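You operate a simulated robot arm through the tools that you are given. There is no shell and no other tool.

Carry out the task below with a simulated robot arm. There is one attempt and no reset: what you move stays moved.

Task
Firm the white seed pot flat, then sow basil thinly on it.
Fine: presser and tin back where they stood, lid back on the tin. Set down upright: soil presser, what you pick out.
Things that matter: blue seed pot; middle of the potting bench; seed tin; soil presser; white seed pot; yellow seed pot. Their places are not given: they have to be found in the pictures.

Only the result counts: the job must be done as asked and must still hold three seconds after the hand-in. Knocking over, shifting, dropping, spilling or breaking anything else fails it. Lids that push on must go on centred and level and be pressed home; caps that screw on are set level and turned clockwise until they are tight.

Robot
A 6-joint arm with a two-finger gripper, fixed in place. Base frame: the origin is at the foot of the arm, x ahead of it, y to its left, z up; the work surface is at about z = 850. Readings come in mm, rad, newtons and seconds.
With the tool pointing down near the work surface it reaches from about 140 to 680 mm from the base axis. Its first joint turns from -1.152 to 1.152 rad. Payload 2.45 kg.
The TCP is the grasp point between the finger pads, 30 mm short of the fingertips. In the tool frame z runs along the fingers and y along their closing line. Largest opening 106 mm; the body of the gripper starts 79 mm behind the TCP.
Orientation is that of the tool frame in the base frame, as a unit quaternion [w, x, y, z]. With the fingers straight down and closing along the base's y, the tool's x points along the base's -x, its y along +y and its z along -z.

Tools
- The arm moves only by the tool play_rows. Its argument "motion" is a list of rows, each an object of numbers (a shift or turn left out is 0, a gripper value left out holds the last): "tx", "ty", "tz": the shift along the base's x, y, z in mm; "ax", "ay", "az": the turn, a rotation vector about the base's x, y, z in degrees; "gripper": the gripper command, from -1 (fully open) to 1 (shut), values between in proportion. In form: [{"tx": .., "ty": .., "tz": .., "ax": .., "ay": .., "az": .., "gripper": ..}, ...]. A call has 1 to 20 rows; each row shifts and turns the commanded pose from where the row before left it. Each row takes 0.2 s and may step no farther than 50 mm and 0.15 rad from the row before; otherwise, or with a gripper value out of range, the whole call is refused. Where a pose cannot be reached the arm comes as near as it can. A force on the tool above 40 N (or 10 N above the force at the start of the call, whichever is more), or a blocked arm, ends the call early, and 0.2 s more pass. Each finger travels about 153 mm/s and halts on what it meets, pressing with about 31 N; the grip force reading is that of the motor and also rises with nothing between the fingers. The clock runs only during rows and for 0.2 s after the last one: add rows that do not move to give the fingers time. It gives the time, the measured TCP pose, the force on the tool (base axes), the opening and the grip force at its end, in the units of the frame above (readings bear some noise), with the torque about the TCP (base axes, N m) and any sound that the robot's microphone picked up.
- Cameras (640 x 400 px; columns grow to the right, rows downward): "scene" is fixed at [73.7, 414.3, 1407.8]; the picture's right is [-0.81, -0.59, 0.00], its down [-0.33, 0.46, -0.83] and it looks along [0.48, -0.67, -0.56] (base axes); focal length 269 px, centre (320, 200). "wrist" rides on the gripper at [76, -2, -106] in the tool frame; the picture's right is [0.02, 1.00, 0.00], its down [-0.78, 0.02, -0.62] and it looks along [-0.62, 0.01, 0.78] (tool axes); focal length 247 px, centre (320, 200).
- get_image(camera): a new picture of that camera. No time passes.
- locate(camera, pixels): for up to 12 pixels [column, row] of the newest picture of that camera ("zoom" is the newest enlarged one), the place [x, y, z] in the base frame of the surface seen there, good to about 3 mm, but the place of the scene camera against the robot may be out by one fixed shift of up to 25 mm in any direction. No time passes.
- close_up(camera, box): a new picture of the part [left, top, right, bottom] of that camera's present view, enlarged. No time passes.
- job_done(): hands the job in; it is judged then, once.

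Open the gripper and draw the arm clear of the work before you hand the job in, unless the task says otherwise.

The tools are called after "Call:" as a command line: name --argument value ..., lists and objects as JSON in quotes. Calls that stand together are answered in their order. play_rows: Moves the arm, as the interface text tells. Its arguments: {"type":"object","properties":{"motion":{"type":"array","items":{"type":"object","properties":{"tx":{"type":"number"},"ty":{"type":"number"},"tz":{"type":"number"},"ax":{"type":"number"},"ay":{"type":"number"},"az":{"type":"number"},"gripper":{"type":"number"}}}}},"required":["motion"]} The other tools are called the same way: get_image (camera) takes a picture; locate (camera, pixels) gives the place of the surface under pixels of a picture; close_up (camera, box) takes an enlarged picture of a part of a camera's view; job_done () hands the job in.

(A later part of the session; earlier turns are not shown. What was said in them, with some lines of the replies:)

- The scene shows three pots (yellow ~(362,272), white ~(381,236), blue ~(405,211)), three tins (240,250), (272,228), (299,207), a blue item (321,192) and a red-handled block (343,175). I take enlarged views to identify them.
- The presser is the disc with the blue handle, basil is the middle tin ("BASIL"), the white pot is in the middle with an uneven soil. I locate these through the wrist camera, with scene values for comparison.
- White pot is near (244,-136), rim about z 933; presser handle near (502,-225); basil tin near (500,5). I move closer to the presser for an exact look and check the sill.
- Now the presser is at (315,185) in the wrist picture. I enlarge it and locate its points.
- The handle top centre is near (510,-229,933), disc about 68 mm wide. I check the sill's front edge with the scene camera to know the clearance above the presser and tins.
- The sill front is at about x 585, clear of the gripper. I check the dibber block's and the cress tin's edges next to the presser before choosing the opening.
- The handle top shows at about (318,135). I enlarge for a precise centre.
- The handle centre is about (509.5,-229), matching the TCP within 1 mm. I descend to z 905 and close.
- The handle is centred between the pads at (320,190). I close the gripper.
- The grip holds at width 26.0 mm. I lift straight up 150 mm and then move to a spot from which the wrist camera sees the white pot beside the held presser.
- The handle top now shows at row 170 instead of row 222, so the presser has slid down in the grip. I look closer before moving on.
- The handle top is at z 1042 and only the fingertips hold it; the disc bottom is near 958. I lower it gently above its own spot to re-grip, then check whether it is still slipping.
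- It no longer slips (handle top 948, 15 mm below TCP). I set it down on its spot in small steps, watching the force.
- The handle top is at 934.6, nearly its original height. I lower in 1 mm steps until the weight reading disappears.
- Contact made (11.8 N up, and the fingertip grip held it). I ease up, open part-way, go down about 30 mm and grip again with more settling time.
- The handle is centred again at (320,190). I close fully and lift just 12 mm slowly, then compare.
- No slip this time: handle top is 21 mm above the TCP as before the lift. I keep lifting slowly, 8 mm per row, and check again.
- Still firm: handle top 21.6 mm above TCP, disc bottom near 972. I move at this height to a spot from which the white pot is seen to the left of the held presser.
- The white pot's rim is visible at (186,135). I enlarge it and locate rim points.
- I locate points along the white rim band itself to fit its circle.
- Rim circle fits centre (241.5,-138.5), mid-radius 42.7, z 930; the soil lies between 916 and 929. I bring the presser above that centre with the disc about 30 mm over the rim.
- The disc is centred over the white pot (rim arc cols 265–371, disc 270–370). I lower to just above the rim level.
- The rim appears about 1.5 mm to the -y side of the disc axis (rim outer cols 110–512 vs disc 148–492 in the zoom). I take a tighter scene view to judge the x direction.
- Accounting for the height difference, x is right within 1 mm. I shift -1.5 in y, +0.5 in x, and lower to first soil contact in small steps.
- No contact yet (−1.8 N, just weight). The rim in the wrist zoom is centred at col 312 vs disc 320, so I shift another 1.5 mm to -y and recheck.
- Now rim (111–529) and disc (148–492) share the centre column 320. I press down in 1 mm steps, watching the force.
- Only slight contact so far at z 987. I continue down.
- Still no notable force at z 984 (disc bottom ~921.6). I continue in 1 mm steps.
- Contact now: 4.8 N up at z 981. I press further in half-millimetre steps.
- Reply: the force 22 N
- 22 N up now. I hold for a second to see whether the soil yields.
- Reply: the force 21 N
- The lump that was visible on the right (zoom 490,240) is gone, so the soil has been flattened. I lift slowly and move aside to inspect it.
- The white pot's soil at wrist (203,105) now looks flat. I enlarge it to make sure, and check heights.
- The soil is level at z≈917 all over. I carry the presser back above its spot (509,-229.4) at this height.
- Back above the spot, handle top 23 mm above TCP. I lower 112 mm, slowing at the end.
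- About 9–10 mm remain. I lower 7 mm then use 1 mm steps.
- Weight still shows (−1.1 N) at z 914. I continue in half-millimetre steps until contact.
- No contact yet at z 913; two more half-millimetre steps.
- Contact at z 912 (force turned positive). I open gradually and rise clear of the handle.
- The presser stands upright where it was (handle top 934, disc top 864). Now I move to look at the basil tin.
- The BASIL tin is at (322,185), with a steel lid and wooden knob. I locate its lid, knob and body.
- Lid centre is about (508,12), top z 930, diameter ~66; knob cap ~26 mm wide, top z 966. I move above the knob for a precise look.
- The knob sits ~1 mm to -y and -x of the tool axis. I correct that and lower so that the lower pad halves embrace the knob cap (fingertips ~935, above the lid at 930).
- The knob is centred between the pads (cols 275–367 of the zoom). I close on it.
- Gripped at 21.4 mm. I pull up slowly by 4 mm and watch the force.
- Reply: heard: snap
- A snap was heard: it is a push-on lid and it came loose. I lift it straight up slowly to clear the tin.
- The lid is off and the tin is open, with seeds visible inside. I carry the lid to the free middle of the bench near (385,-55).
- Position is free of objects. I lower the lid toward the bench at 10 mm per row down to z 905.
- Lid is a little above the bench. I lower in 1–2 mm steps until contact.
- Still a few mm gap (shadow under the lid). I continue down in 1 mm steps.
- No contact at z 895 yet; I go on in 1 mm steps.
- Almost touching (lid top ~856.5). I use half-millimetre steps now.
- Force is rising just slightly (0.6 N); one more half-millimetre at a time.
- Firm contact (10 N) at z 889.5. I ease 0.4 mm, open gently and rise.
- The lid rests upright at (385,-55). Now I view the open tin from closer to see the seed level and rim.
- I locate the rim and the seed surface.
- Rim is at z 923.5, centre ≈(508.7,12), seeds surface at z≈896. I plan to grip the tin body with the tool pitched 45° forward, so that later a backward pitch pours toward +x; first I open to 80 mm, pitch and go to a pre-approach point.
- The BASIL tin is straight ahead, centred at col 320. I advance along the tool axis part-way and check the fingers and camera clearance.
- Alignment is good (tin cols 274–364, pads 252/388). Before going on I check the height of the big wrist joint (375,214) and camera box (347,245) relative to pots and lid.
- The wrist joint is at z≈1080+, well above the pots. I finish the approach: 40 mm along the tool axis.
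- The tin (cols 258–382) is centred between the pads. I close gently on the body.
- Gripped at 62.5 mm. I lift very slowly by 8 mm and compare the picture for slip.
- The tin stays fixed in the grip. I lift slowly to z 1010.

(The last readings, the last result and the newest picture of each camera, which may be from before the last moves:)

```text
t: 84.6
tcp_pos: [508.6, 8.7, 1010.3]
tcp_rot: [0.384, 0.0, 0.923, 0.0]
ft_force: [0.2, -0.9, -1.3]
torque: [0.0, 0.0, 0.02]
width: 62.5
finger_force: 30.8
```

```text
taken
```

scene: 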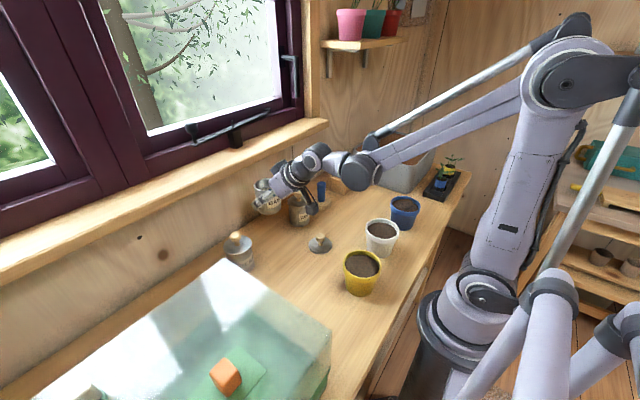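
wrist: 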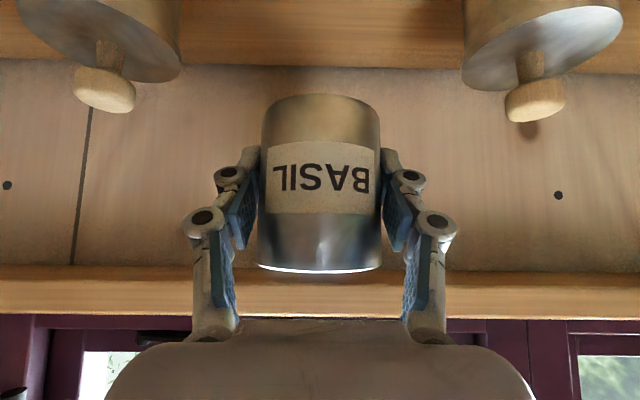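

Held firm. I carry the tin upright toward the pots with modest speed, stopping near (330,-95).

Call:
play_rows --motion '[{"tx": -4, "ty": -2.4, "tz": 1}, {"tx": -8, "ty": -4.8, "tz": 1}, {"tx": -12, "ty": -7, "tz": 1}, {"tx": -13, "ty": -7.8, "tz": 1}, {"tx": -13, "ty": -7.8, "tz": 1}, {"tx": -13, "ty": -7.8, "tz": 1}, {"tx": -13, "ty": -7.8, "tz": 1}, {"tx": -13, "ty": -7.8, "tz": 1}, {"tx": -13, "ty": -7.8, "tz": 1}, {"tx": -13, "ty": -7.8, "tz": 1}, {"tx": -13, "ty": -7.8}, {"tx": -13, "ty": -7.8}, {"tx": -13, "ty": -7.8}, {"tx": -11, "ty": -6.5}, {"tx": -8, "ty": -4.5}, {"tx": -4.7, "ty": -2.5}, {}]'

Call:
get_image --camera "wrist"

Call:
get_image --camera "scene"

```text
t: 88.2
tcp_pos: [330.2, -96.5, 1019.7]
tcp_rot: [0.384, -0.001, 0.923, 0.0]
ft_force: [-0.4, -0.6, -1.5]
torque: [0.0, 0.02, 0.02]
width: 62.7
finger_force: 30.3
```

```text
taken
```

wrist: 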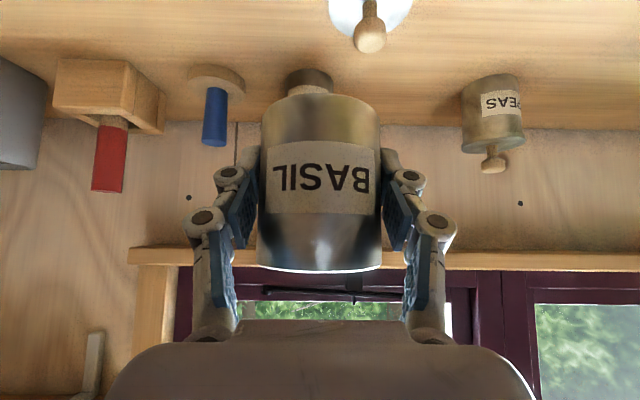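

```text
taken
```

scene: 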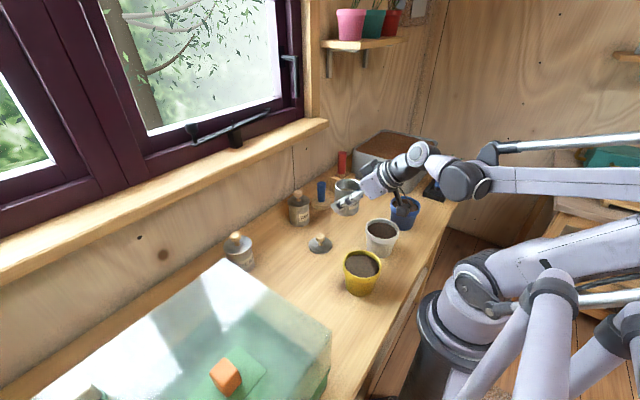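

Tin level and stable. Now I move over the pot's near side while tilting slowly to 25° (seeds lie 27 mm under the rim, so still safe).

Call:
play_rows --motion '[{"tx": -5, "ty": -2, "ay": 1}, {"tx": -9, "ty": -4, "ay": 2}, {"tx": -11, "ty": -4.5, "ay": 2.5}, {"tx": -11, "ty": -4.5, "ay": 2.5}, {"tx": -11, "ty": -4.5, "ay": 2.5}, {"tx": -11, "ty": -4.5, "ay": 2.5}, {"tx": -11, "ty": -4.5, "ay": 2.5}, {"tx": -11, "ty": -4.5, "ay": 2.5}, {"tx": -11, "ty": -4.5, "ay": 2.5}, {"tx": -10, "ty": -4, "ay": 2}, {"tx": -8, "ty": -3, "ay": 1.5}, {"tx": -6, "ty": -2, "ay": 1}, {}]'

Call:
get_image --camera "wrist"

Call:
get_image --camera "scene"

```text
t: 91.0
tcp_pos: [215.3, -141.9, 1020.5]
tcp_rot: [0.174, -0.001, 0.985, 0.0]
ft_force: [1.0, -0.1, -1.2]
torque: [0.0, 0.03, 0.0]
width: 62.6
finger_force: 30.3
```

```text
taken
```

wrist: 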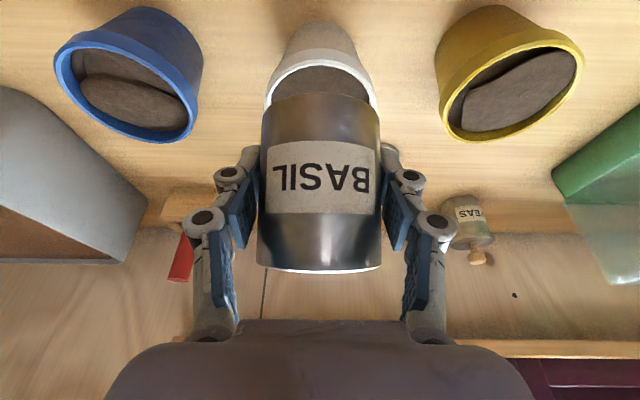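

```text
taken
```

scene: 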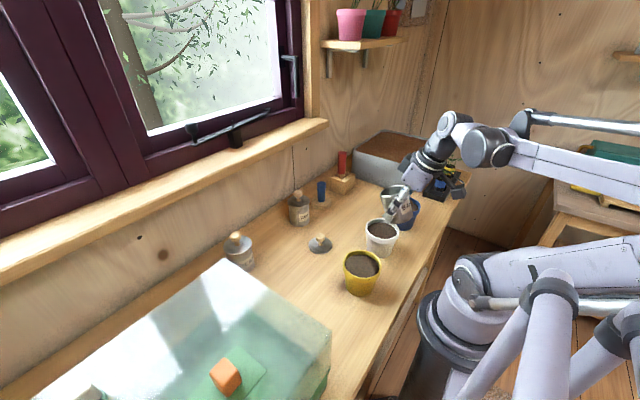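

The tin is over the pot, tilted 25°. I look closely at the tin and pot from the scene camera.

Call:
close_up --camera "scene" --box '[350, 150, 450, 270]'

Call:
close_up --camera "wrist" --box '[240, 20, 400, 160]'

```text
3.33 times, centred on (400, 210) of scene
```

zoom: 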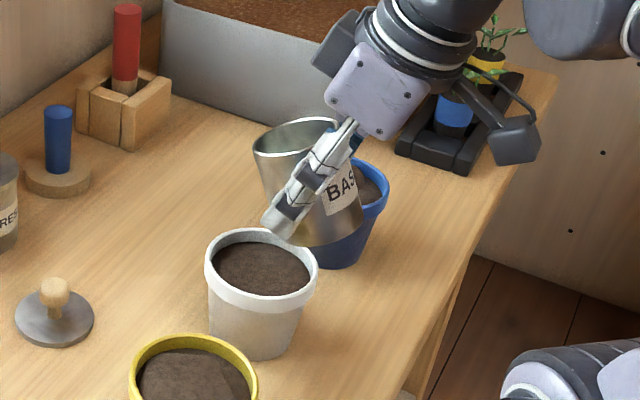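

```text
2.86 times, centred on (320, 90) of wrist
```

zoom: 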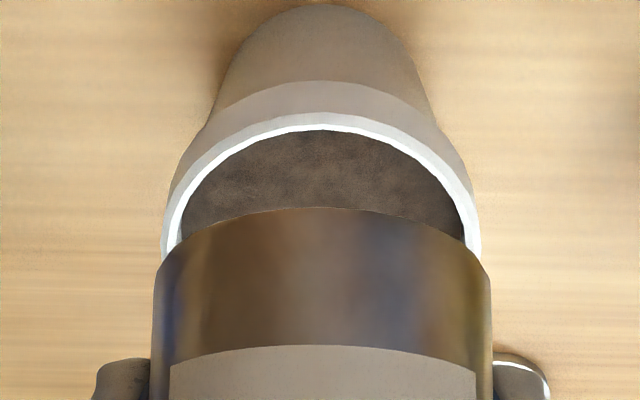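

Nothing has moved in the tin. I shift so that the lip comes above the pot's centre and tilt on to 40°.

Call:
play_rows --motion '[{"tx": -2, "tz": -3, "ay": 1.5}, {"tx": -2.5, "tz": -4, "ay": 2}, {"tx": -2.5, "tz": -4, "ay": 2}, {"tx": -2.5, "tz": -4, "ay": 2}, {"tx": -2.5, "tz": -4, "ay": 2}, {"tx": -2.5, "tz": -4, "ay": 2}, {"tx": -2.5, "tz": -4, "ay": 2}, {"tx": -1, "tz": -1, "ay": 1.5}, {}]'

Call:
get_image --camera "wrist"

Call:
close_up --camera "scene" --box '[350, 170, 450, 270]'

```text
t: 93.0
tcp_pos: [197.1, -143.0, 992.6]
tcp_rot: [0.045, -0.001, 0.999, 0.0]
ft_force: [-0.3, 0.0, -2.7]
torque: [0.0, 0.0, 0.03]
width: 62.6
finger_force: 31.3
```

```text
taken
```

wrist: 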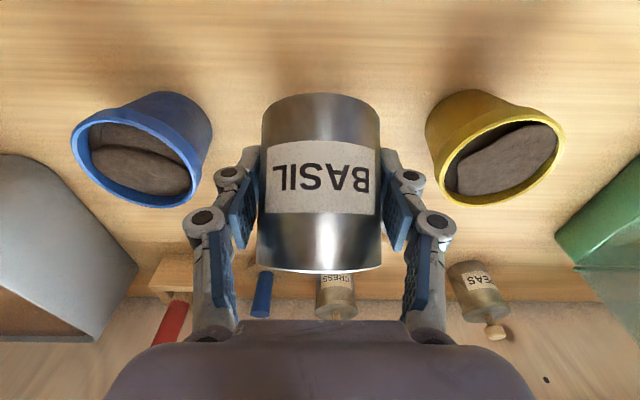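

```text
4.00 times, centred on (400, 220) of scene
```

zoom: 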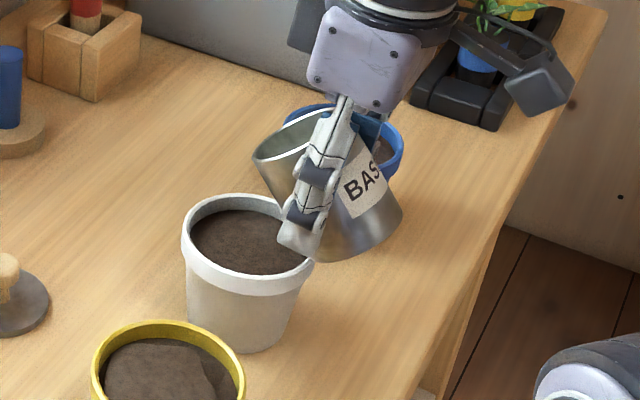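

No seeds out yet at 40°. I check the lip's place over the pot with locate.

Call:
locate --camera "zoom" --pixels '[[256, 158], [262, 170], [300, 128], [248, 240], [186, 235], [305, 270], [245, 200], [240, 288]]'

Call:
close_up --camera "scene" --box '[375, 190, 425, 250]'

```text
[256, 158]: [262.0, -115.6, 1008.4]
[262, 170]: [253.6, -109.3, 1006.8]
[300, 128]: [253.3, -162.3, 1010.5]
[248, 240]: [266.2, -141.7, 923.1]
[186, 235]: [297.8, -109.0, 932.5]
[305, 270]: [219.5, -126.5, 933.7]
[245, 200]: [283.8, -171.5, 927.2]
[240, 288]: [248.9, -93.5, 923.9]
```

```text
6.67 times, centred on (400, 220) of scene
```

zoom: 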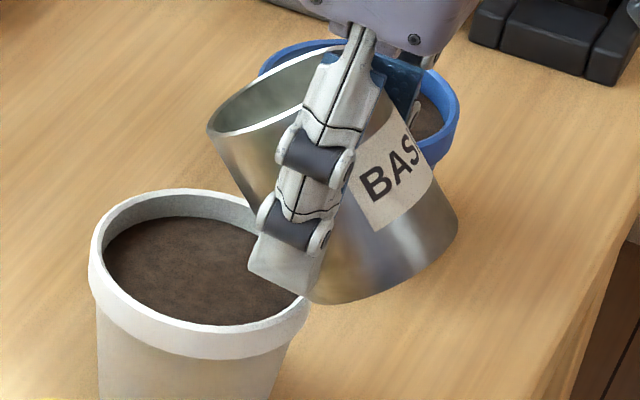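

The lip is over the pot centre. I tilt further in slow 1° steps to 48° and watch for seeds.

Call:
play_rows --motion '[{"ay": 1}, {"ay": 1}, {"ay": 1}, {"ay": 1}, {"ay": 1}, {"ay": 1}, {"ay": 1}, {"ay": 1}, {}]'

Call:
close_up --camera "scene" --box '[375, 190, 425, 250]'

```text
t: 95.0
tcp_pos: [196.7, -142.5, 991.9]
tcp_rot: [-0.026, -0.001, 1.0, 0.0]
ft_force: [0.3, 0.3, -1.1]
torque: [0.01, 0.01, 0.01]
width: 62.5
finger_force: 31.1
```

```text
6.67 times, centred on (400, 220) of scene
```

zoom: 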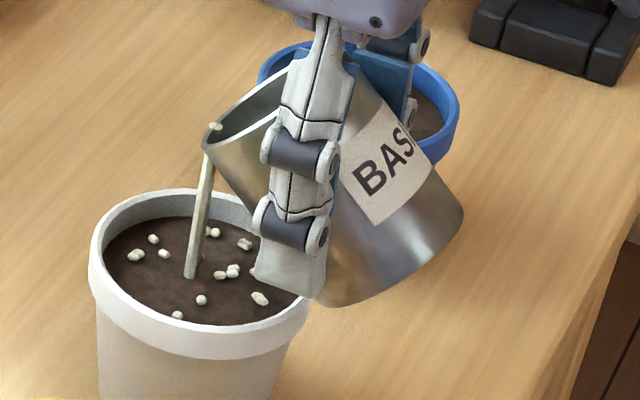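

Seeds are flowing in a thin stream into the pot; a scatter already lies on the soil. I tilt back at once.

Call:
play_rows --motion '[{"ay": -6}, {"ay": -6}, {"ay": -3}, {}]'

Call:
close_up --camera "scene" --box '[375, 190, 425, 250]'

Call:
get_image --camera "wrist"

```text
t: 96.0
tcp_pos: [197.7, -142.3, 991.5]
tcp_rot: [0.105, -0.001, 0.994, 0.0]
ft_force: [0.2, 0.7, -1.2]
torque: [-0.01, -0.01, -0.05]
width: 62.3
finger_force: 30.8
```

```text
6.67 times, centred on (400, 220) of scene
```

zoom: 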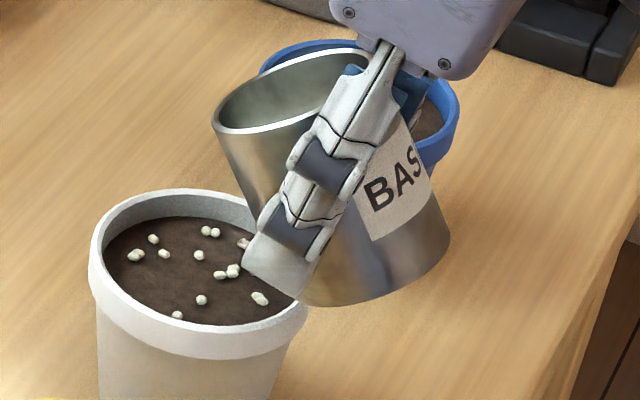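

```text
taken
```

wrist: 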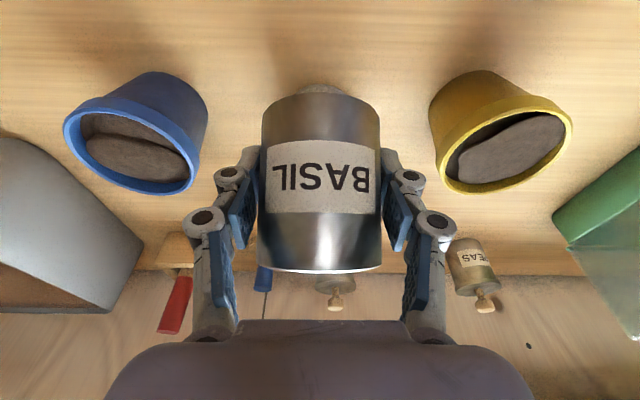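

The stream stopped. I back the tin up and away along the same path and inspect the soil.

Call:
play_rows --motion '[{"tx": 2, "tz": 3, "ay": -1}, {"tx": 4, "tz": 5, "ay": -2}, {"tx": 4, "tz": 5, "ay": -2}, {"tx": 4, "tz": 5, "ay": -2}, {"tx": 2, "tz": 5, "ay": -1}, {"tx": 2, "tz": 5}, {"tx": 5, "ty": 2, "ay": -1}, {"tx": 9, "ty": 4, "ay": -2}, {"tx": 11, "ty": 4.5, "ay": -2.5}, {"tx": 11, "ty": 4.5, "ay": -2.5}, {"tx": 11, "ty": 4.5, "ay": -2.5}, {"tx": 11, "ty": 4.5, "ay": -2.5}, {"tx": 11, "ty": 4.5, "ay": -2.5}, {"tx": 11, "ty": 4.5, "ay": -2.5}, {"tx": 11, "ty": 4.5, "ay": -2.5}, {"tx": 10, "ty": 4, "ay": -2}, {"tx": 8, "ty": 3, "ay": -1.5}, {"tx": 6, "ty": 2, "ay": -1}, {}]'

Call:
close_up --camera "scene" --box '[350, 200, 410, 260]'

Call:
get_image --camera "wrist"

Call:
get_image --camera "scene"

```text
t: 100.0
tcp_pos: [329.9, -95.8, 1018.4]
tcp_rot: [0.383, 0.0, 0.924, 0.0]
ft_force: [0.3, -0.1, -2.1]
torque: [-0.02, 0.01, 0.01]
width: 62.7
finger_force: 31.1
```

```text
6.67 times, centred on (380, 230) of scene
```

zoom: 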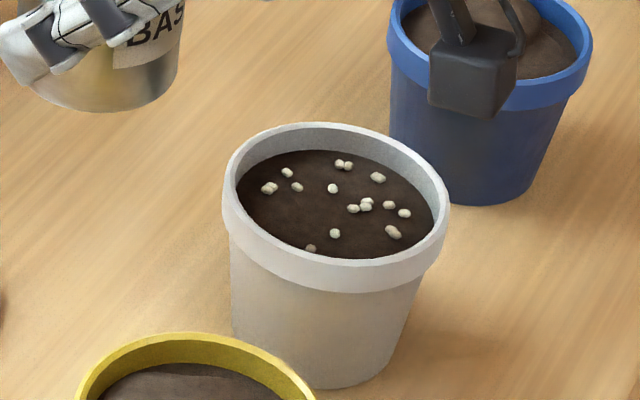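

```text
taken
```

wrist: 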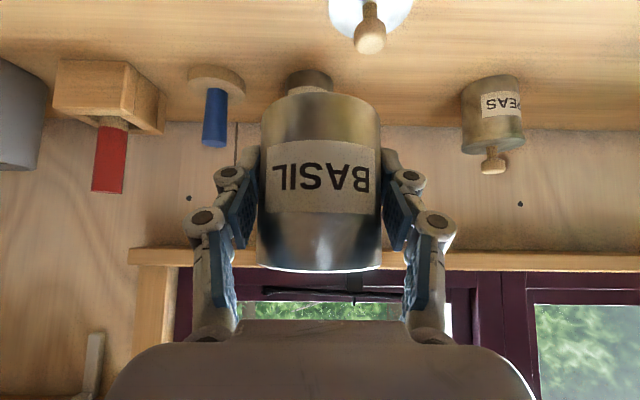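

```text
taken
```

scene: 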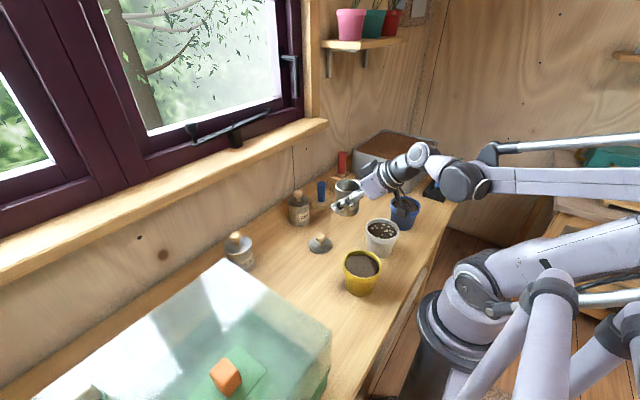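

About 15 seeds lie scattered thinly over the flat soil, none on the bench. I carry the tin, upright again, back above its place.

Call:
play_rows --motion '[{"tx": 4.7, "ty": 2.5}, {"tx": 8, "ty": 4.5}, {"tx": 11, "ty": 6.5}, {"tx": 13, "ty": 7.8}, {"tx": 13, "ty": 7.8}, {"tx": 13, "ty": 7.8}, {"tx": 13, "ty": 7.8, "tz": -1}, {"tx": 13, "ty": 7.8, "tz": -1}, {"tx": 13, "ty": 7.8, "tz": -1}, {"tx": 13, "ty": 7.8, "tz": -1}, {"tx": 13, "ty": 7.8, "tz": -1}, {"tx": 13, "ty": 7.8, "tz": -1}, {"tx": 13, "ty": 7.8, "tz": -1}, {"tx": 12, "ty": 7, "tz": -1}, {"tx": 8, "ty": 4.8, "tz": -1}, {"tx": 4, "ty": 2.4, "tz": -1}, {}]'

Call:
get_image --camera "wrist"

Call:
close_up --camera "scene" --box '[230, 160, 350, 280]'

```text
t: 103.6
tcp_pos: [507.0, 10.8, 1010.0]
tcp_rot: [0.383, -0.001, 0.924, 0.0]
ft_force: [-0.1, 0.0, -1.9]
torque: [0.02, -0.02, 0.0]
width: 62.5
finger_force: 30.8
```

```text
taken
```

wrist: 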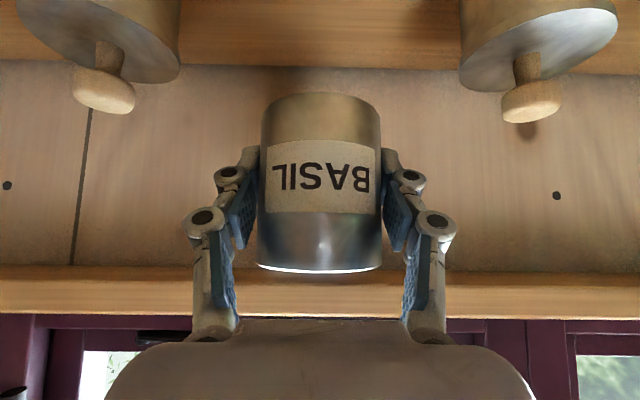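

```text
3.33 times, centred on (290, 220) of scene
```

zoom: 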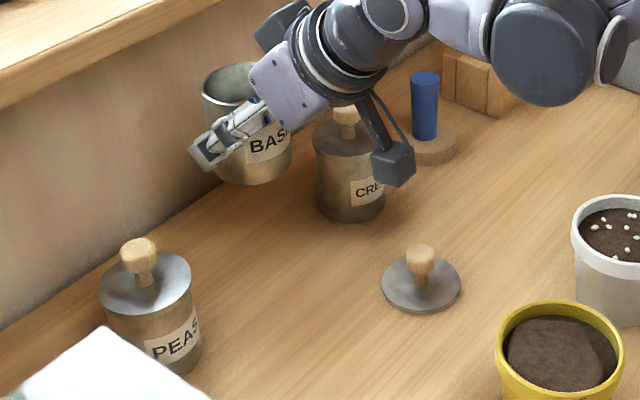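

Directly above its spot. I lower slowly to about 3 mm above the bench.

Call:
play_rows --motion '[{"tz": -4}, {"tz": -7}, {"tz": -9}, {"tz": -9}, {"tz": -9}, {"tz": -9}, {"tz": -9}, {"tz": -9}, {"tz": -9}, {"tz": -9}, {"tz": -9}, {"tz": -9}, {"tz": -8}, {"tz": -5}, {"tz": -4}, {"tz": -2}, {}]'

Call:
get_image --camera "wrist"

```text
t: 107.2
tcp_pos: [507.1, 9.7, 889.0]
tcp_rot: [0.384, -0.001, 0.924, 0.001]
ft_force: [0.0, -0.8, -1.5]
torque: [-0.01, 0.01, 0.02]
width: 62.5
finger_force: 31.0
```

```text
taken
```

wrist: 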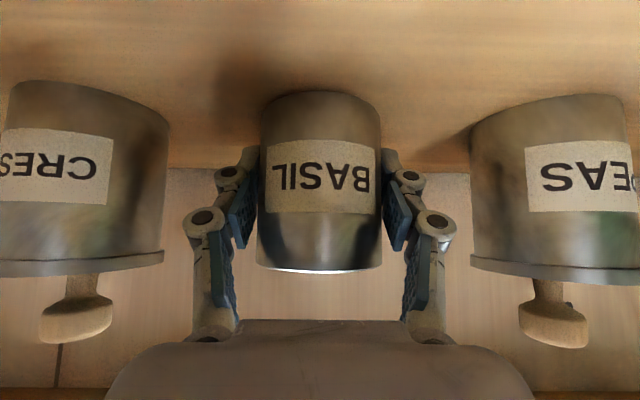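

Still hanging free (−1.5 N). I go down in half-millimetre steps until contact.

Call:
play_rows --motion '[{"tz": -1}, {"tz": -0.7}, {"tz": -0.5}, {}]'

```text
t: 108.2
tcp_pos: [506.9, 9.3, 888.9]
tcp_rot: [0.383, 0.0, 0.924, 0.0]
ft_force: [-0.3, -0.7, -1.3]
torque: [-0.01, 0.01, 0.01]
width: 62.4
finger_force: 31.2
```

Call:
play_rows --motion '[{"tz": -0.4}, {"tz": -0.4}, {}]'

```text
t: 109.0
tcp_pos: [507.1, 9.8, 887.0]
tcp_rot: [0.384, -0.001, 0.923, 0.0]
ft_force: [-1.3, -1.6, 5.8]
torque: [0.09, 0.0, 0.03]
width: 62.6
finger_force: 30.8
```

Contact (5.8 N) at z 887, as before the lift. I open slowly to 80 mm and retreat along the tool axis.

Call:
play_rows --motion '[{"gripper": -0.15}, {"gripper": -0.22}, {"gripper": -0.3}, {"gripper": -0.4}, {"gripper": -0.5}, {}]'

Call:
get_image --camera "wrist"

```text
t: 110.4
tcp_pos: [506.9, 11.1, 887.2]
tcp_rot: [0.384, -0.001, 0.923, 0.0]
ft_force: [0.3, 0.1, 0.5]
torque: [0.01, 0.02, -0.03]
width: 79.7
finger_force: 0.1
```

```text
taken
```

wrist: 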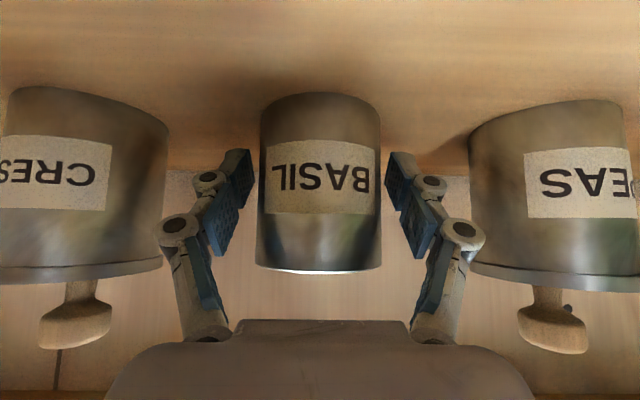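

The tin stands free and upright. I retreat along the tool axis and then rotate back to tool-down above the lid.

Call:
play_rows --motion '[{"tx": -6, "tz": 6}, {"tx": -12, "tz": 12}, {"tx": -14, "tz": 14}, {"tx": -14, "tz": 14}, {"tx": -14, "tz": 14}, {"tx": -14, "tz": 14}, {"tx": -18, "tz": 18}, {"tx": -5, "ty": -11, "tz": 8.5, "ay": 7.5, "gripper": 0.1}, {"tx": -5, "ty": -11, "tz": 8.5, "ay": 7.5}, {"tx": -5, "ty": -11, "tz": 8.5, "ay": 7.5}, {"tx": -5, "ty": -11, "tz": 8.5, "ay": 7.5}, {"tx": -5, "ty": -11, "tz": 8.5, "ay": 7.5}, {"tx": -5.7, "ty": -10.7, "tz": 8.5, "ay": 7.5}, {}]'

Call:
get_image --camera "wrist"

Call:
close_up --camera "wrist" --box '[270, 40, 370, 150]'

Call:
get_image --camera "scene"

```text
t: 113.4
tcp_pos: [384.7, -56.6, 1029.9]
tcp_rot: [-0.001, 0.0, 1.0, 0.0]
ft_force: [0.5, -0.7, 0.4]
torque: [0.0, 0.01, -0.02]
width: 48.0
finger_force: 0.1
```

```text
taken
```

wrist: 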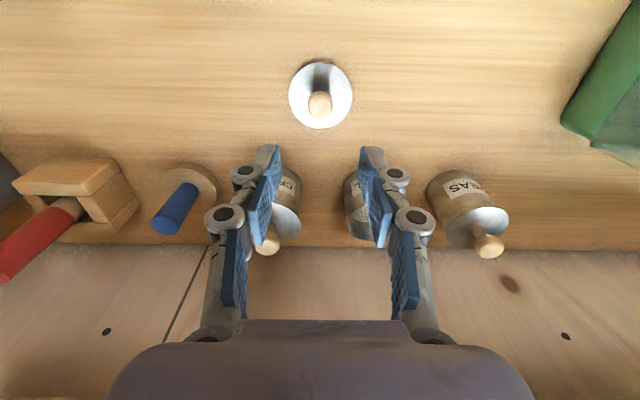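

```text
3.64 times, centred on (320, 95) of wrist
```

zoom: 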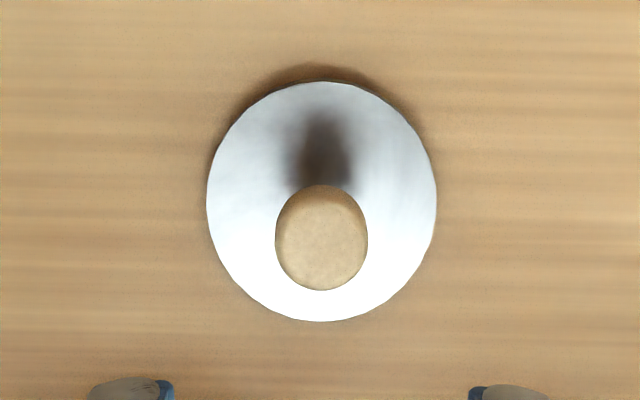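

```text
taken
```

scene: 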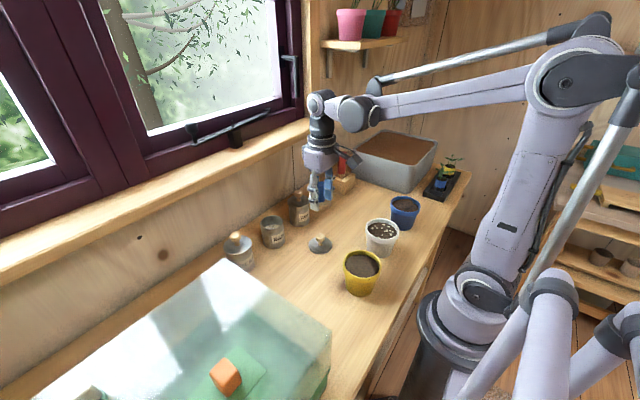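

The lid is under the tool, knob at zoom (321,237). I descend to the same grip height as when I released it.

Call:
play_rows --motion '[{"tz": -30}, {"tz": -40}, {"tz": -35}, {"tz": -20}, {"tz": -10}, {}]'

Call:
close_up --camera "wrist" --box '[240, 60, 400, 260]'

```text
t: 114.8
tcp_pos: [385.0, -54.5, 894.8]
tcp_rot: [0.002, 0.0, 1.0, -0.001]
ft_force: [-0.3, -0.3, 0.3]
torque: [-0.01, 0.01, -0.02]
width: 47.6
finger_force: 0.0
```

```text
2.00 times, centred on (320, 160) of wrist
```

zoom: 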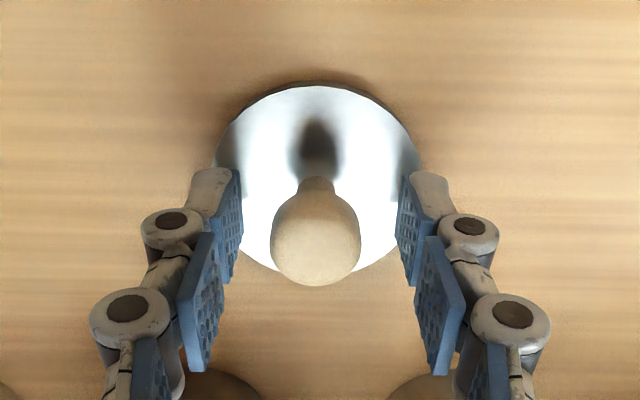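

The knob is ~1 mm to -y of the pads' middle. I shift 1 mm, lower the last 5 mm and close.

Call:
play_rows --motion '[{"ty": -1}, {"tz": -3}, {"tz": -2}, {"gripper": 0.35}, {"gripper": 0.5}, {"gripper": 1}, {}, {}, {}]'

Call:
close_up --camera "wrist" --box '[240, 60, 400, 260]'

```text
t: 116.8
tcp_pos: [386.8, -56.3, 888.5]
tcp_rot: [0.001, -0.001, 1.0, -0.001]
ft_force: [0.9, 0.2, 0.9]
torque: [0.05, 0.0, -0.01]
width: 21.3
finger_force: 30.7
```

```text
2.00 times, centred on (320, 160) of wrist
```

zoom: 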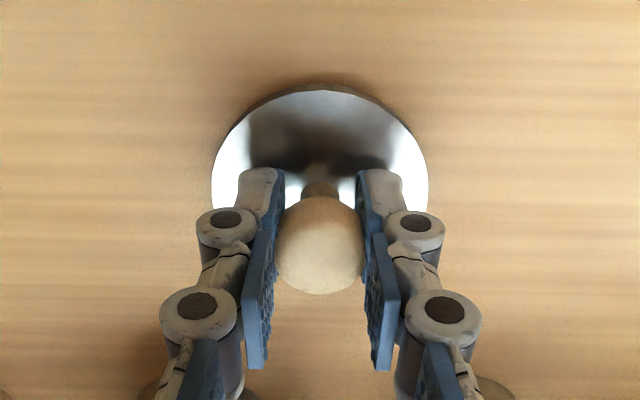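

Same grip as before (21.3 mm, lid level). I lift slowly to travel height.

Call:
play_rows --motion '[{"tz": 2}, {"tz": 4}, {"tz": 6}, {"tz": 8}, {"tz": 10}, {"tz": 10}, {"tz": 10}, {"tz": 10}, {"tz": 10}, {"tz": 10}, {"tz": 10}, {"tz": 10}, {"tz": 10}, {"tz": 10}, {"tz": 10}, {"tz": 8}, {"tz": 6}, {"tz": 3}, {}]'

Call:
get_image --camera "wrist"

```text
t: 120.8
tcp_pos: [386.4, -56.5, 1036.9]
tcp_rot: [0.001, -0.001, 1.0, 0.0]
ft_force: [0.1, 0.4, 0.2]
torque: [0.02, 0.01, 0.01]
width: 21.6
finger_force: 31.2
```

```text
taken
```

wrist: 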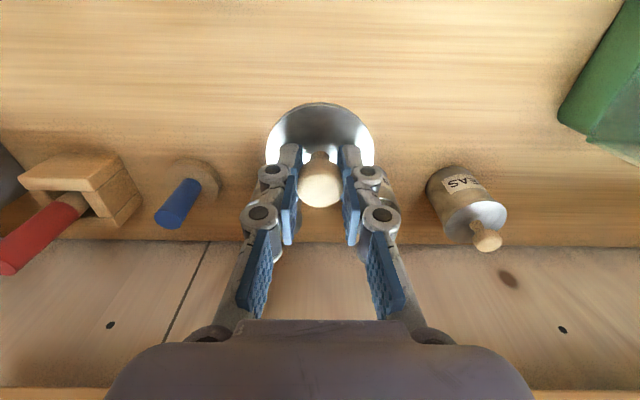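

I first take a side look at the open tin with the lid in hand, from (430,-110,1060), to fix its centre.

Call:
play_rows --motion '[{"tx": 4, "ty": -5, "tz": 2}, {"tx": 8, "ty": -10, "tz": 4}, {"tx": 10, "ty": -12, "tz": 5}, {"tx": 10, "ty": -12, "tz": 5}, {"tx": 8, "ty": -10, "tz": 4}, {"tx": 5, "ty": -5, "tz": 3}, {}]'

Call:
get_image --camera "wrist"

Call:
close_up --camera "wrist" --box '[385, 120, 475, 220]'

```text
t: 122.4
tcp_pos: [429.6, -111.6, 1059.8]
tcp_rot: [0.001, -0.001, 1.0, 0.0]
ft_force: [0.7, -0.5, -0.3]
torque: [-0.02, 0.01, -0.01]
width: 21.4
finger_force: 31.2
```

```text
taken
```

wrist: 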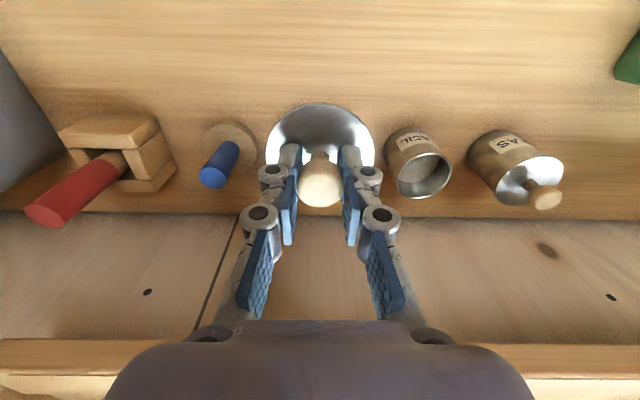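

```text
4.00 times, centred on (430, 170) of wrist
```

zoom: 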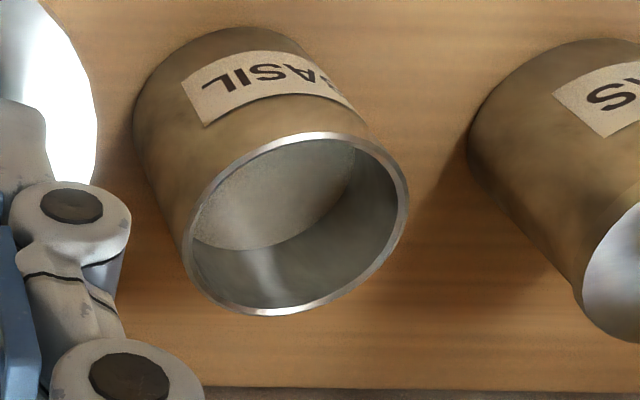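

I locate points along the tin's rim.

Call:
locate --camera "zoom" --pixels '[[186, 245], [212, 185], [265, 144], [325, 135], [375, 152], [404, 205], [388, 255], [340, 296], [275, 312], [213, 290]]'

```text
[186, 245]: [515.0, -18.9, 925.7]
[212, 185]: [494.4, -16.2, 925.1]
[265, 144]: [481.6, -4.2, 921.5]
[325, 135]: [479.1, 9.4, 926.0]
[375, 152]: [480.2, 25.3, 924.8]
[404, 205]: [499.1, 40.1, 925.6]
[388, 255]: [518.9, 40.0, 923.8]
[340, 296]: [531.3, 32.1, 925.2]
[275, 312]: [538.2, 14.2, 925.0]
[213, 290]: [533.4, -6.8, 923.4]
```

Rim circle centre fits (508.6,11.2), essentially unchanged. I bring the lid above it at z 1037.

Call:
play_rows --motion '[{"tx": 3, "ty": 5, "tz": -1}, {"tx": 6, "ty": 9, "tz": -2}, {"tx": 7.5, "ty": 11.5, "tz": -2}, {"tx": 7.5, "ty": 11.5, "tz": -2}, {"tx": 7.5, "ty": 11.5, "tz": -2}, {"tx": 7.5, "ty": 11.5, "tz": -2}, {"tx": 7.5, "ty": 11.5, "tz": -2}, {"tx": 7.5, "ty": 11.5, "tz": -2}, {"tx": 7.5, "ty": 11.5, "tz": -2}, {"tx": 7.5, "ty": 12.2, "tz": -2}, {"tx": 5.7, "ty": 9, "tz": -2}, {"tx": 3, "ty": 4.5, "tz": -2}, {}]'

Call:
play_rows --motion '[{"tz": -4}, {"tz": -7}, {"tz": -9}, {"tz": -9}, {"tz": -9}, {"tz": -8}, {"tz": -5}, {"tz": -3}, {}]'

Call:
get_image --camera "wrist"

Call:
close_up --camera "wrist" --box '[250, 60, 390, 170]'

Call:
close_up --camera "scene" --box '[245, 190, 305, 250]'

```text
t: 125.2
tcp_pos: [507.1, 10.2, 1036.9]
tcp_rot: [0.001, -0.001, 1.0, 0.0]
ft_force: [0.7, -0.3, -0.4]
torque: [-0.01, 0.02, 0.01]
width: 21.2
finger_force: 31.0
```

```text
t: 127.2
tcp_pos: [507.4, 9.9, 982.5]
tcp_rot: [0.0, 0.0, 1.0, -0.001]
ft_force: [-0.7, 0.0, -0.2]
torque: [0.02, 0.02, 0.0]
width: 21.3
finger_force: 30.9
```

```text
taken
```

wrist: 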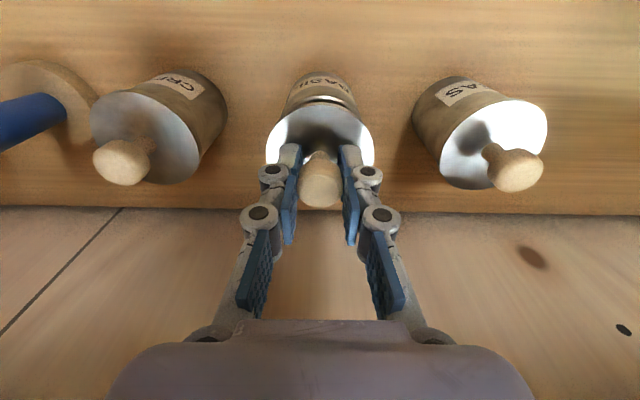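

```text
3.64 times, centred on (320, 115) of wrist
```

zoom: 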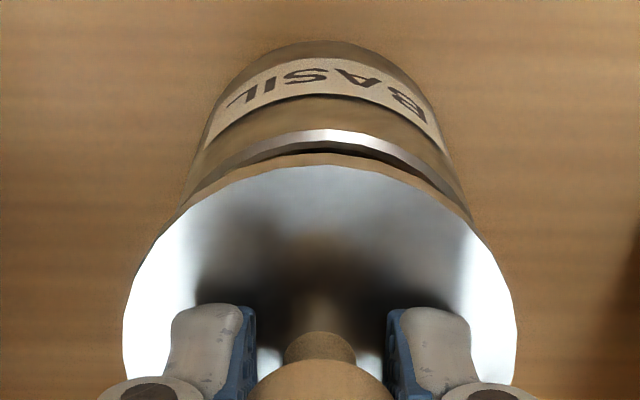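

```text
6.67 times, centred on (275, 220) of scene
```

zoom: 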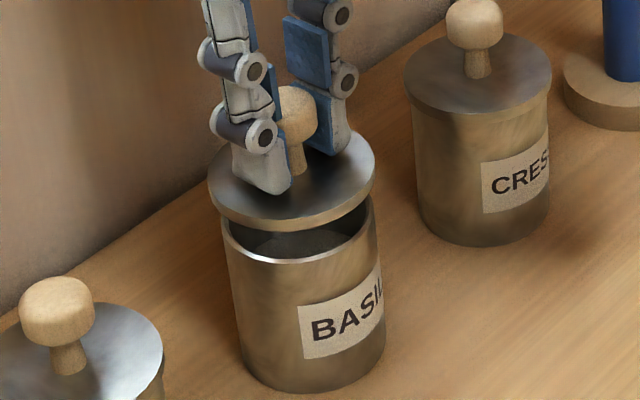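

The tin's rim appears slightly right of the lid's centre (≈328 vs 320.5 in the zoom). I zoom in more to measure it.

Call:
close_up --camera "wrist" --box '[270, 70, 370, 130]'

Call:
close_up --camera "scene" --box '[260, 205, 290, 235]'

```text
6.40 times, centred on (320, 100) of wrist
```

zoom: 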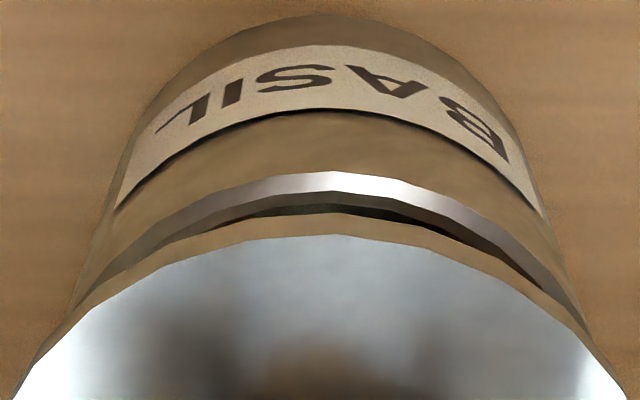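

```text
13.33 times, centred on (275, 220) of scene
```

zoom: 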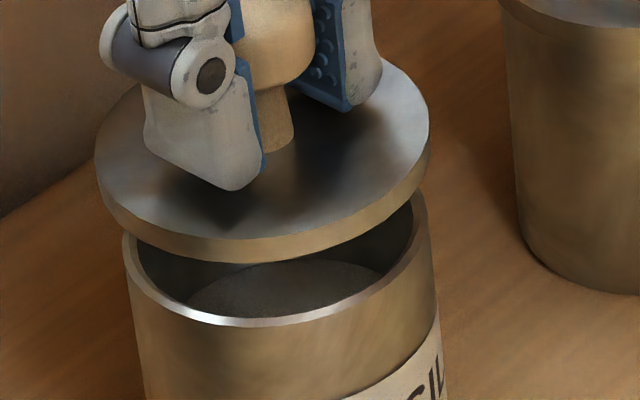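

Measured: lid is ~+1 mm in x and ~-0.6 mm in y relative to the tin. I correct this and lower to just above the rim.

Call:
play_rows --motion '[{"tx": -1, "ty": 0.6}, {"tz": -4}, {"tz": -4}, {"tz": -3}, {"tz": -2}, {}]'

Call:
close_up --camera "wrist" --box '[270, 70, 370, 130]'

Call:
close_up --camera "scene" --box '[260, 205, 290, 235]'

```text
t: 128.6
tcp_pos: [507.2, 10.7, 969.5]
tcp_rot: [0.001, -0.001, 1.0, 0.0]
ft_force: [0.6, -0.4, 0.5]
torque: [-0.05, 0.06, 0.02]
width: 21.7
finger_force: 31.2
```

```text
6.40 times, centred on (320, 100) of wrist
```

zoom: 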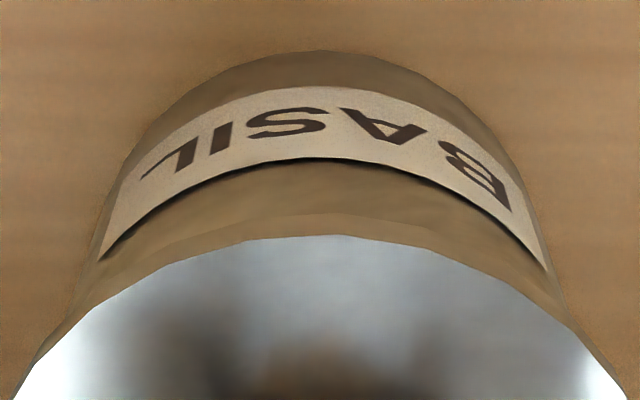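

```text
13.33 times, centred on (275, 220) of scene
```

zoom: 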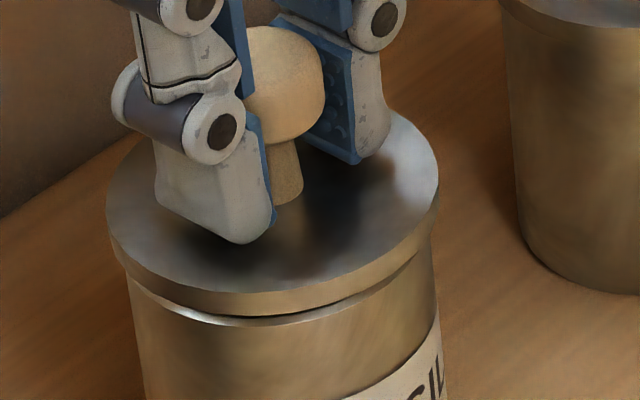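

Lid and tin now coincide in both views (scene 272 vs expected 271.6; wrist 320 vs 321). I lower in 1 mm steps, watching force and sound.

Call:
play_rows --motion '[{"tz": -1}, {"tz": -1}, {"tz": -1}, {}]'

Call:
close_up --camera "scene" --box '[260, 205, 290, 235]'

```text
t: 129.6
tcp_pos: [506.2, 11.4, 966.7]
tcp_rot: [0.002, 0.0, 1.0, 0.001]
ft_force: [-0.6, 0.1, 0.3]
torque: [0.05, -0.01, -0.01]
width: 21.1
finger_force: 31.3
```

```text
13.33 times, centred on (275, 220) of scene
```

zoom: 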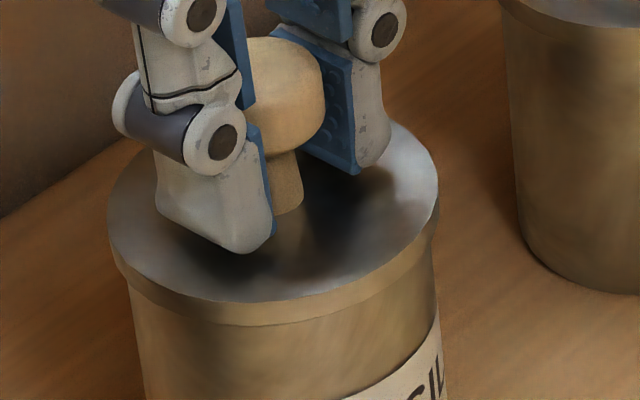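

Lid is entering (z 967) with no notable force. I continue down half a millimetre at a time.

Call:
play_rows --motion '[{"tz": -0.5}, {"tz": -0.5}, {"tz": -0.5}, {}]'

```text
t: 130.6
tcp_pos: [505.7, 10.2, 965.6]
tcp_rot: [0.001, -0.001, 1.0, 0.001]
ft_force: [-0.2, -0.1, -0.1]
torque: [0.06, 0.02, -0.01]
width: 21.2
finger_force: 30.6
```

No force yet at z 965.5. I continue.

Call:
play_rows --motion '[{"tz": -0.5}, {"tz": -0.5}, {}]'

```text
t: 131.4
tcp_pos: [506.4, 10.8, 964.4]
tcp_rot: [0.002, 0.0, 1.0, 0.001]
ft_force: [0.2, -0.2, 0.3]
torque: [-0.01, -0.01, 0.0]
width: 21.3
finger_force: 30.7
```

Call:
play_rows --motion '[{"tz": -0.5}, {"tz": -0.5}, {}]'

Call:
close_up --camera "scene" --box '[255, 195, 295, 245]'

Call:
close_up --camera "wrist" --box '[240, 60, 400, 260]'

```text
t: 132.2
tcp_pos: [507.5, 9.9, 965.2]
tcp_rot: [0.001, -0.001, 1.0, 0.0]
ft_force: [3.2, 1.2, 18.3]
torque: [0.01, -0.19, 0.04]
width: 21.5
finger_force: 31.1
heard: snap
```

```text
8.00 times, centred on (275, 220) of scene
```

zoom: 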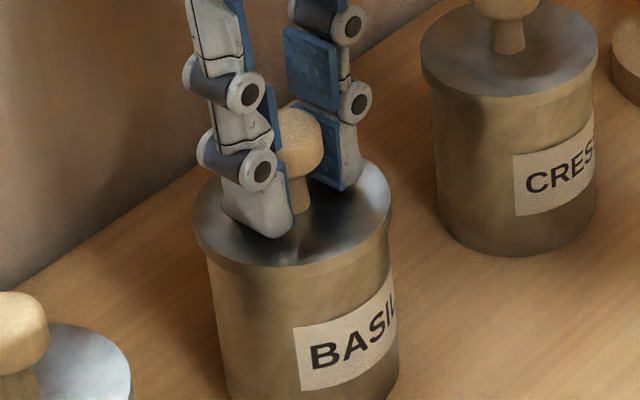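

```text
2.00 times, centred on (320, 160) of wrist
```

zoom: 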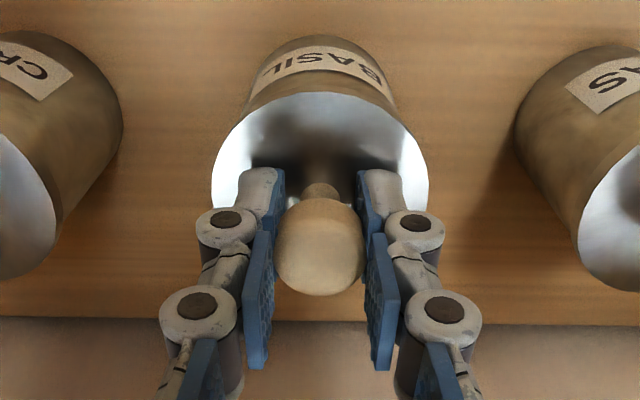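

A snap was heard with 18 N: the lid has clicked home, level and centred. I give a tiny extra press, ease off, and open.

Call:
play_rows --motion '[{"tz": -0.2}, {}, {"tz": 0.8}, {"gripper": 0.55}, {"gripper": 0.4}, {"gripper": 0.1}, {}]'

Call:
get_image --camera "wrist"

```text
t: 133.8
tcp_pos: [506.6, 10.9, 964.5]
tcp_rot: [0.001, 0.0, 1.0, 0.001]
ft_force: [0.1, -0.5, -0.4]
torque: [0.0, 0.04, -0.02]
width: 47.5
finger_force: 0.0
```

```text
taken
```

wrist: 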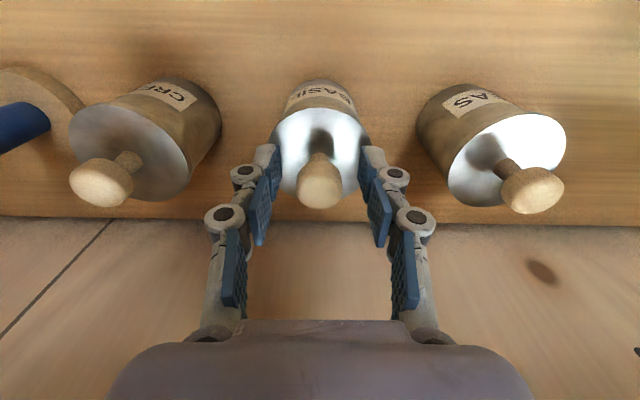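

The lid stays seated and the fingers are clear of the knob. I rise straight up and back off toward the start pose.

Call:
play_rows --motion '[{"tz": 10}, {"tz": 20}, {"tz": 30}, {"tz": 30}, {"tz": 30}, {"tx": -30, "ty": -15, "tz": 30}, {"tx": -30, "ty": -20, "tz": 30}, {"tx": -30, "ty": -20, "tz": 30}, {"tx": -30, "ty": -20, "tz": 30}, {"tx": -30, "ty": -20, "tz": 25}, {"tx": -30, "ty": -20, "tz": 20}, {"tx": -30, "ty": -20, "tz": 15}, {"tx": -15, "ty": -10}, {}, {}]'

Call:
get_image --camera "scene"

Call:
get_image --camera "wrist"

Call:
close_up --camera "scene" --box '[210, 140, 370, 280]'

Call:
close_up --camera "scene" --box '[340, 180, 430, 300]'

```text
t: 137.0
tcp_pos: [281.1, -133.3, 1262.2]
tcp_rot: [0.001, -0.001, 1.0, -0.001]
ft_force: [0.1, -0.1, -1.0]
torque: [0.02, 0.01, -0.02]
width: 47.5
finger_force: 0.1
```

```text
taken
```

scene: 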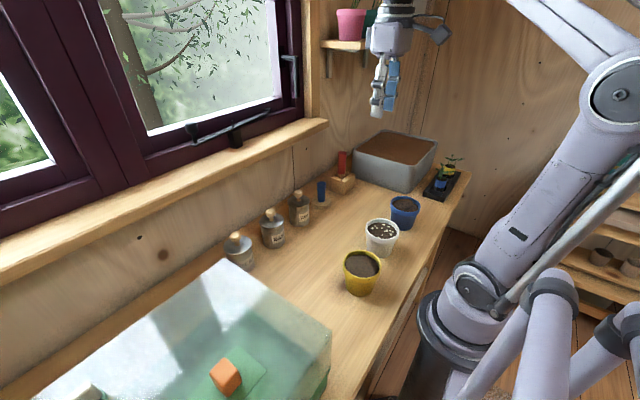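

```text
taken
```

wrist: 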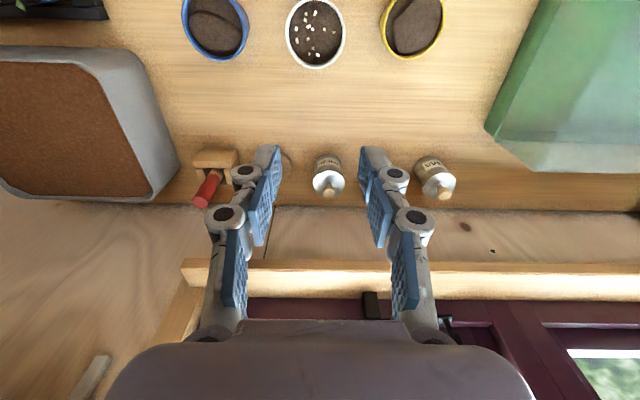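

```text
2.86 times, centred on (290, 210) of scene
```

zoom: 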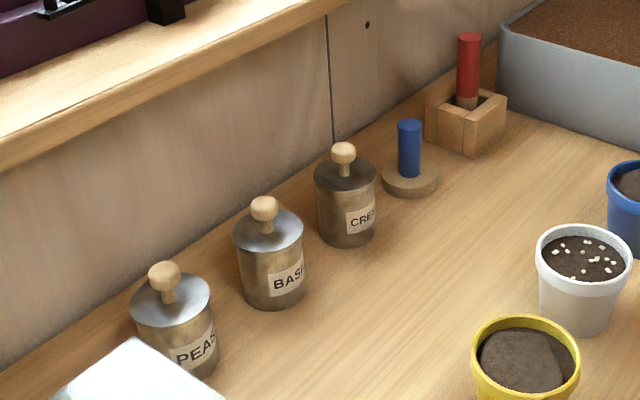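

```text
3.33 times, centred on (385, 240) of scene
```

zoom: 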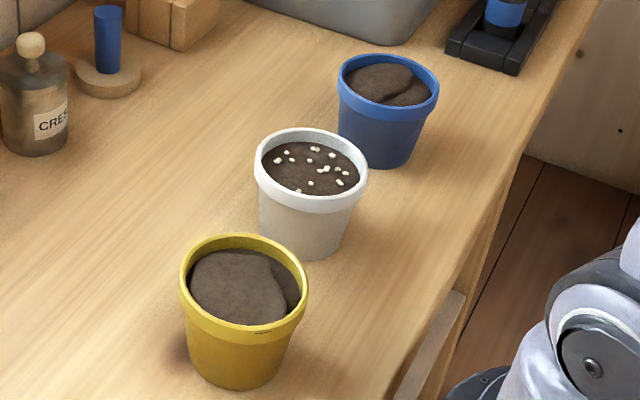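

Tins, presser and pots look as in the first picture. I take a last close look at the sown pot and the closed tin.

Call:
close_up --camera "wrist" --box '[270, 0, 360, 75]'

Call:
close_up --camera "scene" --box '[250, 195, 300, 255]'

```text
5.33 times, centred on (315, 38) of wrist
```

zoom: 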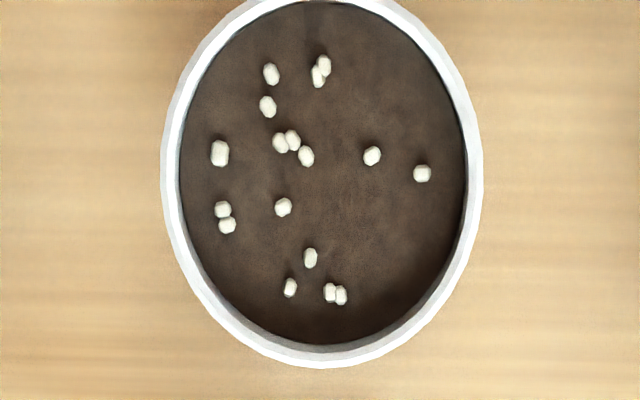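

```text
6.67 times, centred on (275, 225) of scene
```

zoom: 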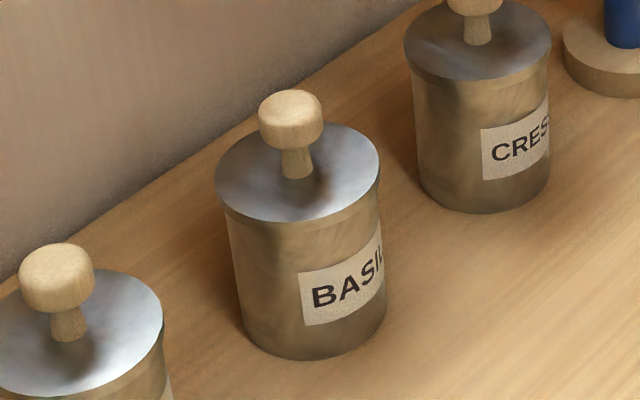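

About 17 basil seeds lie thinly on the flat soil, and the lid sits level on the tin. I open the gripper fully, with the arm already clear, before handing in.

Call:
play_rows --motion '[{"gripper": -1}, {}, {}]'

```text
t: 137.8
tcp_pos: [282.3, -134.0, 1262.3]
tcp_rot: [0.001, -0.001, 1.0, 0.001]
ft_force: [-0.5, -1.1, -0.2]
torque: [0.03, -0.05, -0.03]
width: 106.1
finger_force: 0.1
```

The gripper is open (106 mm) and the arm is clear at z 1262. The soil is firmed and sown, and the presser and lidded tin are back in place, so I hand the job in.

Call:
job_done

```text
The job is handed in.
```

The white seed pot is firmed flat and thinly sown with basil. I handed the job in and have no verdict back yet.

- **Firming:** I pressed the soil with the blue-handled presser at about 22 N. It now lies level at about z 917 right across the pot.
- **Sowing:** About 17 basil seeds are scattered over the soil, and none show on the bench or in the other pots.
- **Tin:** The basil tin is back where it stood. Its lid is pressed on until it snapped, and looks centred and level.
- **Presser:** It stands upright in its old spot. On my first lift it slipped down about 42 mm in the fingers. I set it back down on that spot and gripped it again, and nothing fell or got knocked.

The blue and yellow pots and the other two tins look as they did at the start. The gripper is fully open and the arm is clear of the bench.
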